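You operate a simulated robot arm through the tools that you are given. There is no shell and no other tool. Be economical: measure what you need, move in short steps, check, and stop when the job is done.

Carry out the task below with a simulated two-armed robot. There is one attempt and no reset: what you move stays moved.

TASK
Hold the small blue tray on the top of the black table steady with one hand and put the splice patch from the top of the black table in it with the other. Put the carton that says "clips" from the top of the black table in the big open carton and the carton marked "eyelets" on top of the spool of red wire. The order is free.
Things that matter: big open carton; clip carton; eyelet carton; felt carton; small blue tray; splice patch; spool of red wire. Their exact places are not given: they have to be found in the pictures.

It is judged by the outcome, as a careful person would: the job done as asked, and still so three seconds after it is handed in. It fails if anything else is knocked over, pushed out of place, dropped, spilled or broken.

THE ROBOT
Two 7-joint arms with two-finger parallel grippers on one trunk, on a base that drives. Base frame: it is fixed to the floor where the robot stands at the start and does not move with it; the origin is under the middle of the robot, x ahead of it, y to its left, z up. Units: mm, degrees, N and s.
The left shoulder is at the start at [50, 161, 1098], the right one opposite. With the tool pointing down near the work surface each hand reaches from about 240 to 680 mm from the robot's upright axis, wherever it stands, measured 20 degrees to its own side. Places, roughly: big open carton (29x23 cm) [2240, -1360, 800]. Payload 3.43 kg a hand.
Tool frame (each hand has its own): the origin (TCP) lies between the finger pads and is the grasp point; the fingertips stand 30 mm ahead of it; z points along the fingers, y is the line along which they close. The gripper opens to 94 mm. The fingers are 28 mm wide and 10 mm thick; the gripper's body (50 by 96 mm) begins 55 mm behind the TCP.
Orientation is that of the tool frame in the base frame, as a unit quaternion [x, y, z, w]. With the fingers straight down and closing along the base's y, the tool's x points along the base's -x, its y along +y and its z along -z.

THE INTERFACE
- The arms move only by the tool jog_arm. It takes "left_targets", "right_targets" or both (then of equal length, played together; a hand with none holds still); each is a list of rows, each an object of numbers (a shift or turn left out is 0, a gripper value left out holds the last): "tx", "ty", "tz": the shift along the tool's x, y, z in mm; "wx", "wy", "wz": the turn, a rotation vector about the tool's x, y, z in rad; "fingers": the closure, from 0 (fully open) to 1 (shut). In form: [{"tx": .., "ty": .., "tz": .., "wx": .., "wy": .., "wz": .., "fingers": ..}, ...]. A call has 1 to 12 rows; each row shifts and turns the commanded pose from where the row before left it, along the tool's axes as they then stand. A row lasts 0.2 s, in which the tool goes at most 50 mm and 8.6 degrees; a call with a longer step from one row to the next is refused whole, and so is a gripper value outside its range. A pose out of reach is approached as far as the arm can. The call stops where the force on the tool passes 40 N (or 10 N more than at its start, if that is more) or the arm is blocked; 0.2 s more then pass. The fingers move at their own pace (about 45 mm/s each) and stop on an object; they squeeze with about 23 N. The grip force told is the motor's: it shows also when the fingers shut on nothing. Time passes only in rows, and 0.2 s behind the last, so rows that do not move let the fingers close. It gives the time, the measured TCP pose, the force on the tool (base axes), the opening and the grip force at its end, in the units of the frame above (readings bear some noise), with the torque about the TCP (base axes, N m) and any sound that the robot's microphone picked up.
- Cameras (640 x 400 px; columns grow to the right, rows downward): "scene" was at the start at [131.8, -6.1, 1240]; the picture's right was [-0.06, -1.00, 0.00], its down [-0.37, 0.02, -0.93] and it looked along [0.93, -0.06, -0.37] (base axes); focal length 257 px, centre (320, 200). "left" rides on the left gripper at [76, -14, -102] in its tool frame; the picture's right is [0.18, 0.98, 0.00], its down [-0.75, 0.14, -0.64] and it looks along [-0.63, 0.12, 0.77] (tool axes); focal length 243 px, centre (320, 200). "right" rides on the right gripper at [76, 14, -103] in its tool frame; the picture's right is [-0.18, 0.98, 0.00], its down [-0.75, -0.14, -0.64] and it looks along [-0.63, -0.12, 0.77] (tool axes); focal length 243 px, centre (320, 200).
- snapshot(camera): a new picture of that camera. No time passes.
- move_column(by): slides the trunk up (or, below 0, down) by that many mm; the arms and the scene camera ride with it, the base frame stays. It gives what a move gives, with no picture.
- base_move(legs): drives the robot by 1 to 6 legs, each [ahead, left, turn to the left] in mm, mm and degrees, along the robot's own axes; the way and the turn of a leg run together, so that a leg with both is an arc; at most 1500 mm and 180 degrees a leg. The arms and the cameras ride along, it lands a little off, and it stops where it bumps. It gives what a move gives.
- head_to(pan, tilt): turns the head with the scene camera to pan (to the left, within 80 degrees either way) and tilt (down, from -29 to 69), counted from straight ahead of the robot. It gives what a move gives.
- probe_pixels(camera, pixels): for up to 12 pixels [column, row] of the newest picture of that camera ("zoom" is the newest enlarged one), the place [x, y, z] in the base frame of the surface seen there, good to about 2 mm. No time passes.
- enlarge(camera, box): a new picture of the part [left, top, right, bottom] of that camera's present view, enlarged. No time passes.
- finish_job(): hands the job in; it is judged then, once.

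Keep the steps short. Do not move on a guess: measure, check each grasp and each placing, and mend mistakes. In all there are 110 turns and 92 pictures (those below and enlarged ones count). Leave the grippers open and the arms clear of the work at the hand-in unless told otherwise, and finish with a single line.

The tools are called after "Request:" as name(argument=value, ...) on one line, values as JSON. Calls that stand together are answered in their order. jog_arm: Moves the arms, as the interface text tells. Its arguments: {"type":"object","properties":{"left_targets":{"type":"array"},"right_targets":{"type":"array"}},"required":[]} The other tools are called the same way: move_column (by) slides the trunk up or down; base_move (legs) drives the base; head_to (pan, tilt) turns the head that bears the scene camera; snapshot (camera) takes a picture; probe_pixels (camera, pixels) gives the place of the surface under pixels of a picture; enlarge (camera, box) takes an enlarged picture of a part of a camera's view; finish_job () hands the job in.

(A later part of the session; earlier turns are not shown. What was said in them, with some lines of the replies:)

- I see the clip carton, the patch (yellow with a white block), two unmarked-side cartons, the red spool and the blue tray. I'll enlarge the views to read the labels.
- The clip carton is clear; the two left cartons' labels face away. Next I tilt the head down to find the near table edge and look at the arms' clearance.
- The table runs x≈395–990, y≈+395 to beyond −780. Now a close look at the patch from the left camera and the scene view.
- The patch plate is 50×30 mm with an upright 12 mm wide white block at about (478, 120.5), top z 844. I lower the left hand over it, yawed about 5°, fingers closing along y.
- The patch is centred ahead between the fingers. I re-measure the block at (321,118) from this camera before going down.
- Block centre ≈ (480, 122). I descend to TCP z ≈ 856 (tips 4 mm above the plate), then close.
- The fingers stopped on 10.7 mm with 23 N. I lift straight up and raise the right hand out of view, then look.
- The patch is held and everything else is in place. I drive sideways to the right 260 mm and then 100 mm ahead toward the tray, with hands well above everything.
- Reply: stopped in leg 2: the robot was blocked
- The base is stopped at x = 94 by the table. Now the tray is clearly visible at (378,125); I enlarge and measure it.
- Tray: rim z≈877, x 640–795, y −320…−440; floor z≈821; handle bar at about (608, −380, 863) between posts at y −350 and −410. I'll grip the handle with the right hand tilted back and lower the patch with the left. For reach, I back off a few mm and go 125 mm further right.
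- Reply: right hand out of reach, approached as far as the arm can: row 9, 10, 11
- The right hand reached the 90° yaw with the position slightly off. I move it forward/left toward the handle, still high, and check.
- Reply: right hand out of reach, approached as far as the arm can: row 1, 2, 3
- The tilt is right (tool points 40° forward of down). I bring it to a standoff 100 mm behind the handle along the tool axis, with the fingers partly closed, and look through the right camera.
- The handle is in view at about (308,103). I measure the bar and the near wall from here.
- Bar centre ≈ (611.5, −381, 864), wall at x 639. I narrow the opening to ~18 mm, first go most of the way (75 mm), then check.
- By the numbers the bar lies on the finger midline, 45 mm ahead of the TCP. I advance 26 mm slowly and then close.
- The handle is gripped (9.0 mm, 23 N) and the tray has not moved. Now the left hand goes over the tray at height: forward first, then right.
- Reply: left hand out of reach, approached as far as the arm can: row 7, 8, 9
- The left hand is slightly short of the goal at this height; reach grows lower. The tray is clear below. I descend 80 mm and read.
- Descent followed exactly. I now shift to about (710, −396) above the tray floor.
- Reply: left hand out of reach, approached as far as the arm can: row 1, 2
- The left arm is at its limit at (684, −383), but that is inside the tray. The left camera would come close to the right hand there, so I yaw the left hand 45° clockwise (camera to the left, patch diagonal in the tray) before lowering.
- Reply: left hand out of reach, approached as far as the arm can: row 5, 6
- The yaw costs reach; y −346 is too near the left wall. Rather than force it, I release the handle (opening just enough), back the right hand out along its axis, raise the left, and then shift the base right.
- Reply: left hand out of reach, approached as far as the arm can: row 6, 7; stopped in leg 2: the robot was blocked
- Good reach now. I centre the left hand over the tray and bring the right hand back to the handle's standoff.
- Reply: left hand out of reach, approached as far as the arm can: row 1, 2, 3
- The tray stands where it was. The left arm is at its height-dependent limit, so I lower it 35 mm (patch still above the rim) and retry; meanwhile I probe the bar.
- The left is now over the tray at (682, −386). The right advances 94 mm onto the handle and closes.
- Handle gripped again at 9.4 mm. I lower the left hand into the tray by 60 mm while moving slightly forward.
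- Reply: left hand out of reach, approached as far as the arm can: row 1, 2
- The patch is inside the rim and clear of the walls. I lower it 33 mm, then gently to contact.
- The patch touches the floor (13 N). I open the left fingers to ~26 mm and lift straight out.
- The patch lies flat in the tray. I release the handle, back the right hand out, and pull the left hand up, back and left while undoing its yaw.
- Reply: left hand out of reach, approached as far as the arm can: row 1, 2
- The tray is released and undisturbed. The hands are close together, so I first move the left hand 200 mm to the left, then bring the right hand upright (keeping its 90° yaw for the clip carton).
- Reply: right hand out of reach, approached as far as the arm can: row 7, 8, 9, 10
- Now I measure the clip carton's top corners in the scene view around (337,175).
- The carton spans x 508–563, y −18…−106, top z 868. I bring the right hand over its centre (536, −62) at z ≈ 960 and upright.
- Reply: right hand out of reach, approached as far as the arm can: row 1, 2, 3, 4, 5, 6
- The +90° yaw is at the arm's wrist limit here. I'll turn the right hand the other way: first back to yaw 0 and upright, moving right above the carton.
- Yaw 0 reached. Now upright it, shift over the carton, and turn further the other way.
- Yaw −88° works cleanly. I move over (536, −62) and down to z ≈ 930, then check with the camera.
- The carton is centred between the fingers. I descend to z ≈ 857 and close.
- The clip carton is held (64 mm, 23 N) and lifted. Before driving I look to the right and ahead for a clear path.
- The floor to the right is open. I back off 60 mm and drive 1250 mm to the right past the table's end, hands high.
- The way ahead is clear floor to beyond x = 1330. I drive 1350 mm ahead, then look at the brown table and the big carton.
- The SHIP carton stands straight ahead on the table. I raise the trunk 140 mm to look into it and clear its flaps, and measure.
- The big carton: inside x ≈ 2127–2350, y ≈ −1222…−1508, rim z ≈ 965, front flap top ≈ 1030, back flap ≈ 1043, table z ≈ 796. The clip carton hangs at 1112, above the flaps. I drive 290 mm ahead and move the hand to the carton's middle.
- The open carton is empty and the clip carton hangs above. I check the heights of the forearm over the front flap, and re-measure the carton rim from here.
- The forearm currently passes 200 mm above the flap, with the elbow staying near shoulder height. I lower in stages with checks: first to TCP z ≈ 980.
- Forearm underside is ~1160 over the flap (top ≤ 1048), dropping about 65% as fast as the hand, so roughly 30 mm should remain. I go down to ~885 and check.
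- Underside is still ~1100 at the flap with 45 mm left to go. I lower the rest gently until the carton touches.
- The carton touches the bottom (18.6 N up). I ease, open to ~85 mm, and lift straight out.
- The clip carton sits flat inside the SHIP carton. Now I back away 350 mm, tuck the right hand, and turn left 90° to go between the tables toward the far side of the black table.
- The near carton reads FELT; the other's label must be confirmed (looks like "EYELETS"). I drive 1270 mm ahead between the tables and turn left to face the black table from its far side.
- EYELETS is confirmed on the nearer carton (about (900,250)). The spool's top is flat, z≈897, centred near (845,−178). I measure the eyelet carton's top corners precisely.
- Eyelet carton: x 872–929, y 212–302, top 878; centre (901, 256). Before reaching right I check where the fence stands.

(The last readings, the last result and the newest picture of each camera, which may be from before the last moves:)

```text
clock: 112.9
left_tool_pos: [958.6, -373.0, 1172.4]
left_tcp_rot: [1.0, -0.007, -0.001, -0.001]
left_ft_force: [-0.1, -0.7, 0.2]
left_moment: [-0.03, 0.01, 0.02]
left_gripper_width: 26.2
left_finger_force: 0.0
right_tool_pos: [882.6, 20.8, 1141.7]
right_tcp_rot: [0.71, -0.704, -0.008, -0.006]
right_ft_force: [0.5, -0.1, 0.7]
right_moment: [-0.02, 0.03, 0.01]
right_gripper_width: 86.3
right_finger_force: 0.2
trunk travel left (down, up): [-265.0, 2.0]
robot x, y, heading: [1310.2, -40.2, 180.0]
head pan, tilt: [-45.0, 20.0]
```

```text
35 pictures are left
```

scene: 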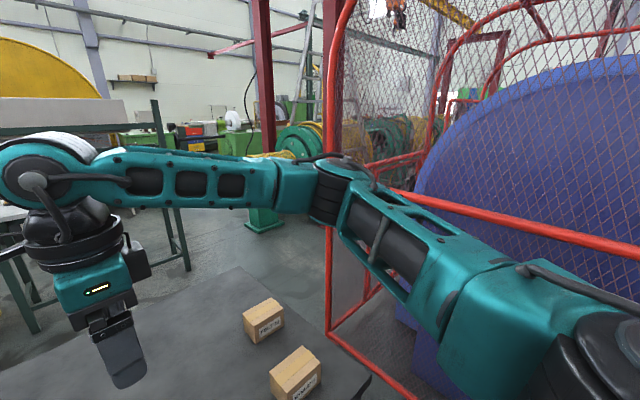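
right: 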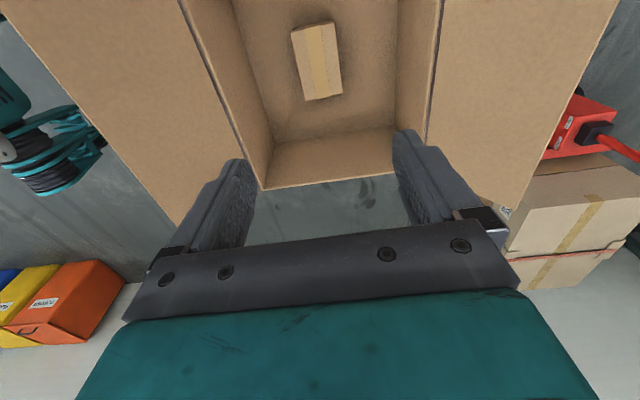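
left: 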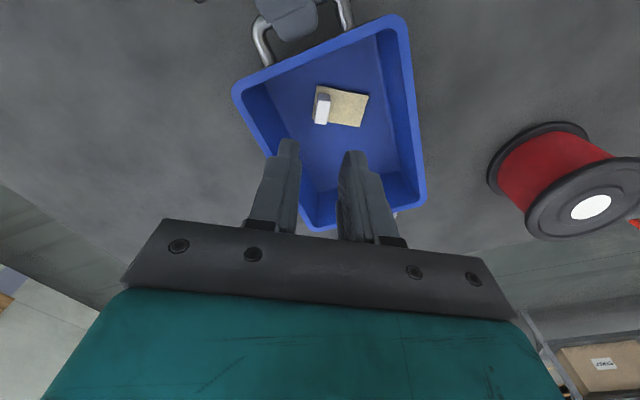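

The fence is at y≈885, far enough. I move the right hand over the eyelet carton and descend to z ≈ 960.

Request:
jog_arm(right_targets=[{"tx": -45, "ty": -4}, {"tx": -45, "ty": -4}, {"tx": -45, "ty": -4}, {"tx": -45, "ty": -4}, {"tx": -45, "ty": -3}, {"tx": -10, "tz": 40}, {"tz": 45}, {"tz": 45}, {"tz": 45, "fingers": 0}, {}, {}])

Request:
head_to(pan=-20, tilt=45)

Request:
snapshot(camera="right")

```text
clock: 115.3
left_tool_pos: [959.7, -371.3, 1171.5]
left_tcp_rot: [1.0, -0.007, -0.001, -0.002]
left_ft_force: [0.4, 0.1, -0.4]
left_moment: [0.01, 0.02, -0.02]
left_gripper_width: 26.5
left_finger_force: 0.0
right_tool_pos: [899.7, 257.6, 971.3]
right_tcp_rot: [0.709, -0.705, -0.008, -0.006]
right_ft_force: [0.5, 0.1, -0.2]
right_moment: [0.02, -0.01, -0.02]
right_gripper_width: 93.7
right_finger_force: 0.0
trunk travel left (down, up): [-265.0, 2.0]
robot x, y, heading: [1313.1, -40.8, 179.9]
head pan, tilt: [-45.0, 20.0]
```

```text
clock: 116.2
left_tool_pos: [959.1, -372.6, 1170.8]
left_tcp_rot: [1.0, -0.007, -0.001, -0.001]
left_ft_force: [0.2, 0.6, 0.9]
left_moment: [0.02, -0.02, 0.0]
left_gripper_width: 26.2
left_finger_force: 0.1
right_tool_pos: [900.4, 256.2, 971.9]
right_tcp_rot: [0.71, -0.704, -0.007, -0.007]
right_ft_force: [0.2, -0.3, -0.6]
right_moment: [-0.05, 0.01, 0.0]
right_gripper_width: 94.1
right_finger_force: 0.1
trunk travel left (down, up): [-265.0, 2.0]
robot x, y, heading: [1311.3, -38.3, 180.0]
head pan, tilt: [-20.0, 45.0]
```

```text
34 pictures are left
```

right: 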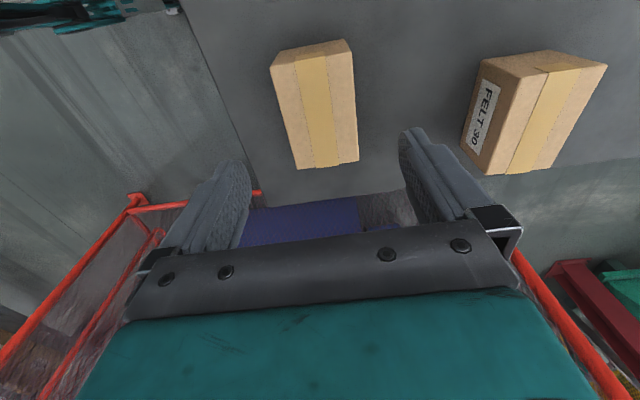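

Well centred, with the felt carton clear. I go down 110 mm to z ≈ 862 and close.

Request:
jog_arm(right_targets=[{"tz": 35}, {"tz": 35}, {"tz": 25}, {"tz": 15}, {"fingers": 1}, {}, {}, {}, {}, {}])

Request:
jog_arm(right_targets=[{"tz": -10}, {"tz": -30}, {"tz": -40}, {"tz": -40}, {"tz": -20}, {}])

Request:
snapshot(camera="scene")

```text
clock: 118.4
left_tool_pos: [958.7, -372.1, 1172.0]
left_tcp_rot: [1.0, -0.007, 0.0, -0.001]
left_ft_force: [-1.0, 0.4, -0.1]
left_moment: [0.06, -0.01, 0.03]
left_gripper_width: 26.4
left_finger_force: 0.0
right_tool_pos: [898.6, 261.0, 862.4]
right_tcp_rot: [0.709, -0.705, -0.007, -0.006]
right_ft_force: [-0.7, -0.7, 0.9]
right_moment: [-0.05, 0.04, 0.01]
right_gripper_width: 64.4
right_finger_force: 23.0
trunk travel left (down, up): [-265.0, 2.0]
robot x, y, heading: [1307.9, -40.5, 180.1]
head pan, tilt: [-20.0, 45.0]
```

```text
clock: 119.8
left_tool_pos: [960.0, -371.5, 1170.8]
left_tcp_rot: [1.0, -0.007, -0.002, -0.001]
left_ft_force: [0.6, -0.8, -0.1]
left_moment: [-0.01, -0.02, 0.01]
left_gripper_width: 26.3
left_finger_force: 0.0
right_tool_pos: [899.2, 258.7, 1000.8]
right_tcp_rot: [0.71, -0.704, -0.006, -0.006]
right_ft_force: [0.3, 0.1, -3.7]
right_moment: [0.01, -0.02, 0.03]
right_gripper_width: 64.2
right_finger_force: 23.0
trunk travel left (down, up): [-265.0, 2.0]
robot x, y, heading: [1310.5, -41.9, 180.0]
head pan, tilt: [-20.0, 45.0]
```

```text
33 pictures are left
```

scene: 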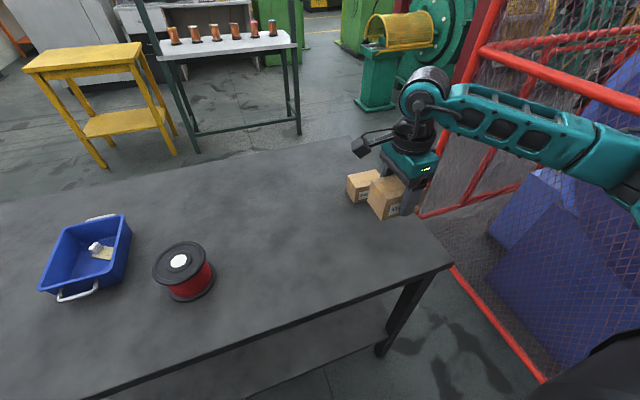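

The eyelet carton is held. I measure the spool's top flange and white hub from this view.

Request:
enlarge(camera="scene", box=[140, 230, 230, 305])

Request:
probe_pixels(camera="scene", pixels=[[179, 261], [156, 265], [203, 256], [175, 244], [185, 279], [181, 262], [160, 275], [198, 248]])

```text
5.33 times, centred on (185, 268) of scene
```

zoom: 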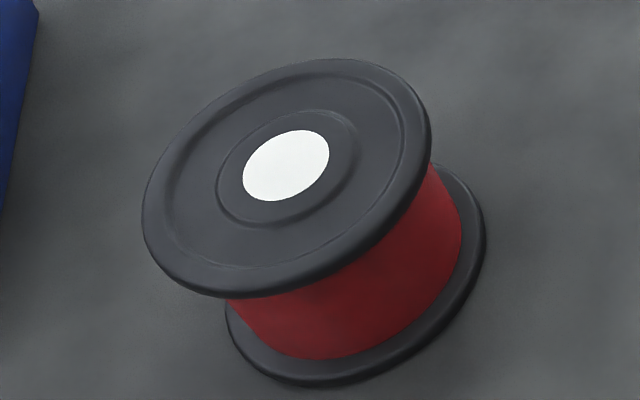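

```text
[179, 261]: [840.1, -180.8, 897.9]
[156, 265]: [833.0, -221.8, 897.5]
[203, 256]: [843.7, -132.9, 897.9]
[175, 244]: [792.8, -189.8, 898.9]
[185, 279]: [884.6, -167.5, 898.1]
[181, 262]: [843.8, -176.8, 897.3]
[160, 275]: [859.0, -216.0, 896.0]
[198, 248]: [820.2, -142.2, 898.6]
```

Spool centre ≈ (841, −178), flat top z 897.5. The held carton's bottom is at about 956. I carry it level over the spool, moving the left hand aside.

Request:
jog_arm(right_targets=[{"tx": 43, "ty": 6}, {"tx": 43, "ty": 6}, {"tx": 43, "ty": 6}, {"tx": 43, "ty": 6}, {"tx": 43, "ty": 6}, {"tx": 43, "ty": 6}, {"tx": 43, "ty": 6}, {"tx": 43, "ty": 6}, {"tx": 43, "ty": 6}, {"tx": 43, "ty": 5}, {}, {}], left_targets=[{"ty": 30}, {"ty": 30}, {"ty": 30}, {}, {}, {}, {}, {}, {}, {}, {}, {}])

Request:
head_to(pan=0, tilt=45)

Request:
snapshot(camera="scene")

Request:
snapshot(camera="right")

```text
clock: 122.4
left_tool_pos: [957.8, -460.9, 1170.6]
left_tcp_rot: [1.0, -0.006, -0.001, -0.001]
left_ft_force: [0.4, 0.0, -0.2]
left_moment: [-0.02, -0.03, 0.02]
left_gripper_width: 26.3
left_finger_force: 0.0
right_tool_pos: [842.4, -170.7, 994.0]
right_tcp_rot: [0.71, -0.704, -0.008, -0.006]
right_ft_force: [0.1, -0.2, -2.9]
right_moment: [-0.01, 0.03, 0.0]
right_gripper_width: 64.4
right_finger_force: 22.9
trunk travel left (down, up): [-265.0, 2.0]
robot x, y, heading: [1310.8, -40.1, 179.9]
head pan, tilt: [-20.0, 45.0]
```

```text
clock: 123.2
left_tool_pos: [956.9, -460.0, 1171.0]
left_tcp_rot: [1.0, -0.007, -0.001, -0.001]
left_ft_force: [-0.5, 0.4, -0.6]
left_moment: [-0.03, 0.0, 0.0]
left_gripper_width: 26.2
left_finger_force: 0.2
right_tool_pos: [843.1, -169.7, 994.0]
right_tcp_rot: [0.71, -0.704, -0.007, -0.007]
right_ft_force: [0.6, -0.1, -2.7]
right_moment: [0.03, 0.03, 0.02]
right_gripper_width: 64.3
right_finger_force: 23.0
trunk travel left (down, up): [-265.0, 2.0]
robot x, y, heading: [1311.0, -38.8, 179.9]
head pan, tilt: [0.0, 45.0]
```

```text
31 pictures are left
```

scene: 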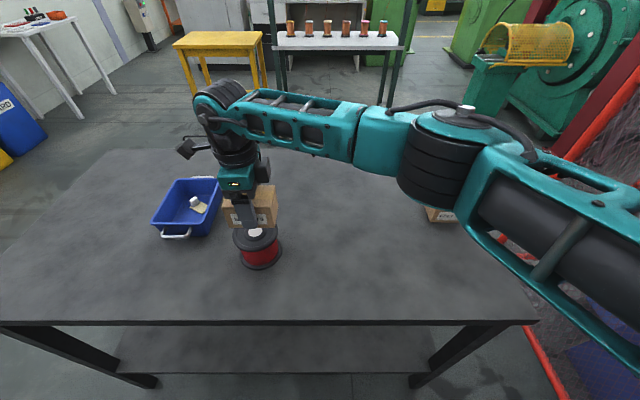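

```text
30 pictures are left
```

right: 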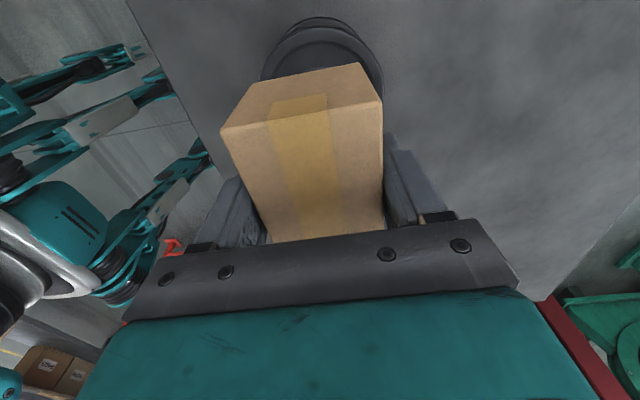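

I check the carton's actual position in the hand by probing its top, and the flange beyond.

Request:
probe_pixels(camera="right", pixels=[[226, 134], [378, 103], [300, 120], [270, 235], [380, 220], [285, 96], [355, 70]])

Request:
enlarge(camera="scene", box=[205, 170, 305, 275])

```text
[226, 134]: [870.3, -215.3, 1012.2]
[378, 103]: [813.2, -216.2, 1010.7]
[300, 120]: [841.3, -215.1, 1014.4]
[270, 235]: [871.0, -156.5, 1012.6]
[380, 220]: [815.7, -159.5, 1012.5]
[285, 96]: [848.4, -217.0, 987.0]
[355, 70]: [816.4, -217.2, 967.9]
```

```text
3.81 times, centred on (255, 222) of scene
```

zoom: 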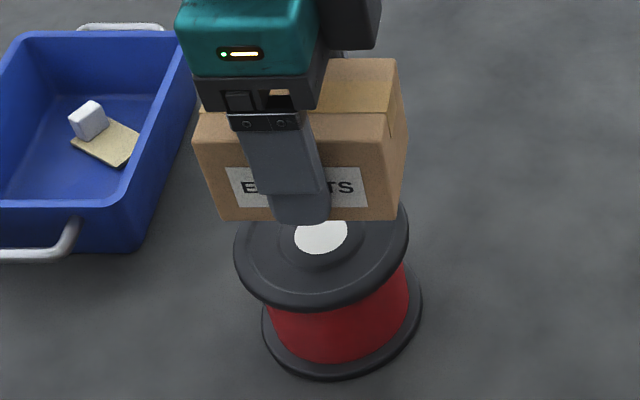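

Carton centre in hand ≈ (842, −173), bottom ≈ 953.5; the spool centre is (841, −178). I shift 5 mm, lower 48 mm and then slowly to contact.

Request:
jog_arm(right_targets=[{"tx": 5, "ty": 1, "tz": 10}, {"tz": 20}, {"tz": 18}, {"tz": 3}, {"tz": 2}, {"tz": 2}, {}])

```text
clock: 124.8
left_tool_pos: [957.3, -461.6, 1171.4]
left_tcp_rot: [1.0, -0.007, -0.002, -0.001]
left_ft_force: [-0.8, 0.5, -0.4]
left_moment: [-0.01, 0.0, -0.01]
left_gripper_width: 26.2
left_finger_force: 0.1
right_tool_pos: [842.4, -175.7, 939.9]
right_tcp_rot: [0.71, -0.704, -0.007, -0.004]
right_ft_force: [-3.2, 0.5, 18.1]
right_moment: [-0.05, -0.37, -0.1]
right_gripper_width: 64.6
right_finger_force: 23.2
trunk travel left (down, up): [-265.0, 2.0]
robot x, y, heading: [1309.9, -35.1, 180.0]
head pan, tilt: [0.0, 45.0]
```

Contact at 18 N at the expected height. I look before releasing.

Request:
enlarge(camera="scene", box=[205, 170, 305, 275])

```text
3.81 times, centred on (255, 222) of scene
```

zoom: 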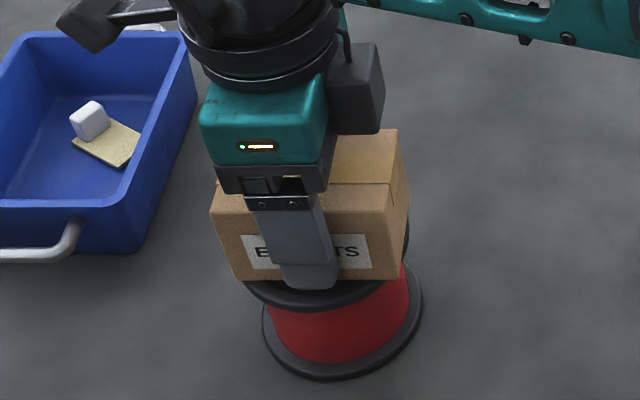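

The carton rests centred on the spool. I ease up slightly, open to ~86 mm and lift straight up.

Request:
jog_arm(right_targets=[{"tz": -1.2}, {}, {"fingers": 0.08}, {}, {}, {}, {"tz": -10}, {"tz": -20}, {"tz": -40}, {"tz": -40}, {"tz": -40}, {}])

Request:
snapshot(camera="right")

Request:
enlarge(camera="scene", box=[205, 170, 305, 275])

```text
clock: 127.4
left_tool_pos: [956.5, -460.0, 1171.0]
left_tcp_rot: [1.0, -0.007, -0.001, -0.002]
left_ft_force: [0.4, -0.2, -0.1]
left_moment: [-0.01, 0.01, -0.01]
left_gripper_width: 26.1
left_finger_force: 0.0
right_tool_pos: [842.9, -177.3, 1090.2]
right_tcp_rot: [0.71, -0.705, -0.007, -0.006]
right_ft_force: [0.1, -0.1, 0.1]
right_moment: [0.0, 0.02, 0.01]
right_gripper_width: 86.5
right_finger_force: 0.0
trunk travel left (down, up): [-265.0, 2.0]
robot x, y, heading: [1310.1, -38.9, 180.1]
head pan, tilt: [0.0, 45.0]
```

```text
27 pictures are left
```

right: 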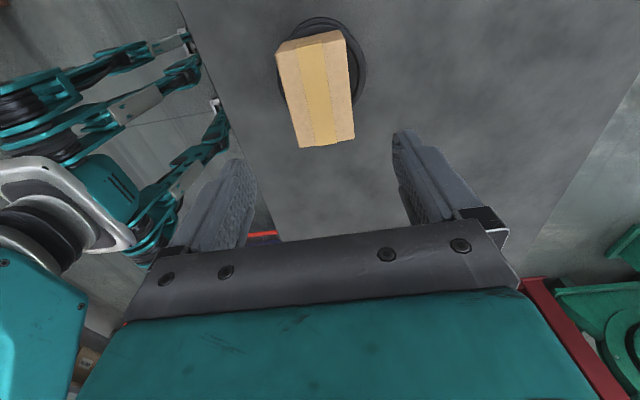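

```text
3.81 times, centred on (255, 222) of scene
```

zoom: 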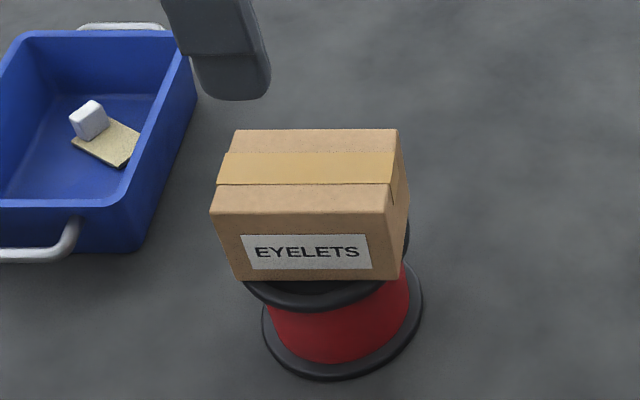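

The eyelet carton stands square on the spool, and the patch lies in the tray. I open both grippers, back the base away 250 mm, and take a last overall look.

Request:
jog_arm(right_targets=[{"tz": -30, "fingers": 0}, {}, {}, {}, {}], left_targets=[{"fingers": 0}, {}, {}, {}, {}])

Request:
base_move(legs=[[-250, 0, 0]])

Request:
snapshot(camera="scene")

```text
clock: 128.6
left_tool_pos: [957.8, -462.2, 1171.5]
left_tcp_rot: [1.0, -0.007, -0.001, -0.001]
left_ft_force: [0.5, 0.1, 0.2]
left_moment: [0.0, 0.01, -0.02]
left_gripper_width: 94.0
left_finger_force: 0.1
right_tool_pos: [843.5, -178.7, 1121.3]
right_tcp_rot: [0.709, -0.705, -0.007, -0.006]
right_ft_force: [-0.3, -0.3, 0.1]
right_moment: [-0.02, 0.0, -0.01]
right_gripper_width: 94.1
right_finger_force: 0.1
trunk travel left (down, up): [-265.0, 2.0]
robot x, y, heading: [1311.7, -41.3, 179.8]
head pan, tilt: [0.0, 45.0]
```

```text
clock: 130.4
left_tool_pos: [1205.4, -461.9, 1171.7]
left_tcp_rot: [1.0, -0.005, -0.002, -0.002]
left_ft_force: [0.5, -0.9, 0.8]
left_moment: [-0.02, 0.04, 0.01]
left_gripper_width: 94.0
left_finger_force: 0.0
right_tool_pos: [1089.4, -178.5, 1120.5]
right_tcp_rot: [0.71, -0.704, -0.007, -0.007]
right_ft_force: [-0.2, -0.9, -0.3]
right_moment: [0.04, 0.01, -0.02]
right_gripper_width: 94.1
right_finger_force: 0.1
trunk travel left (down, up): [-265.0, 2.0]
robot x, y, heading: [1559.6, -42.0, -179.6]
head pan, tilt: [0.0, 45.0]
```

```text
25 pictures are left
```

scene: 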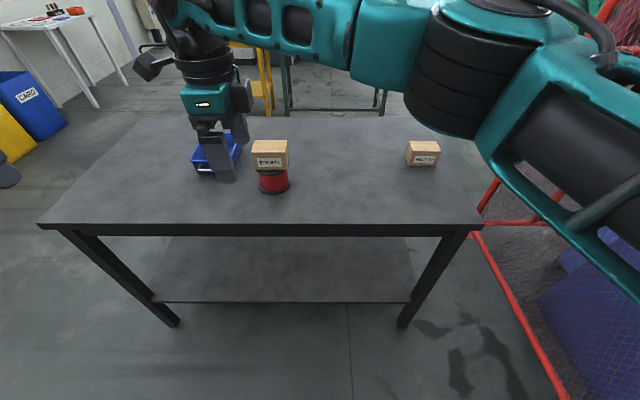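

Everything stands as asked: the eyelet carton is on the spool, the felt carton is untouched, the patch is in the tray, the clip carton is in the SHIP carton, and the grippers are open and clear. I hand the job in.

Request:
finish_job()

```text
The job is handed in.
```

The splice patch is in the blue tray (held by its handle), the clip carton is in the big open carton, the eyelet carton is on the spool of red wire, and the job is handed in.
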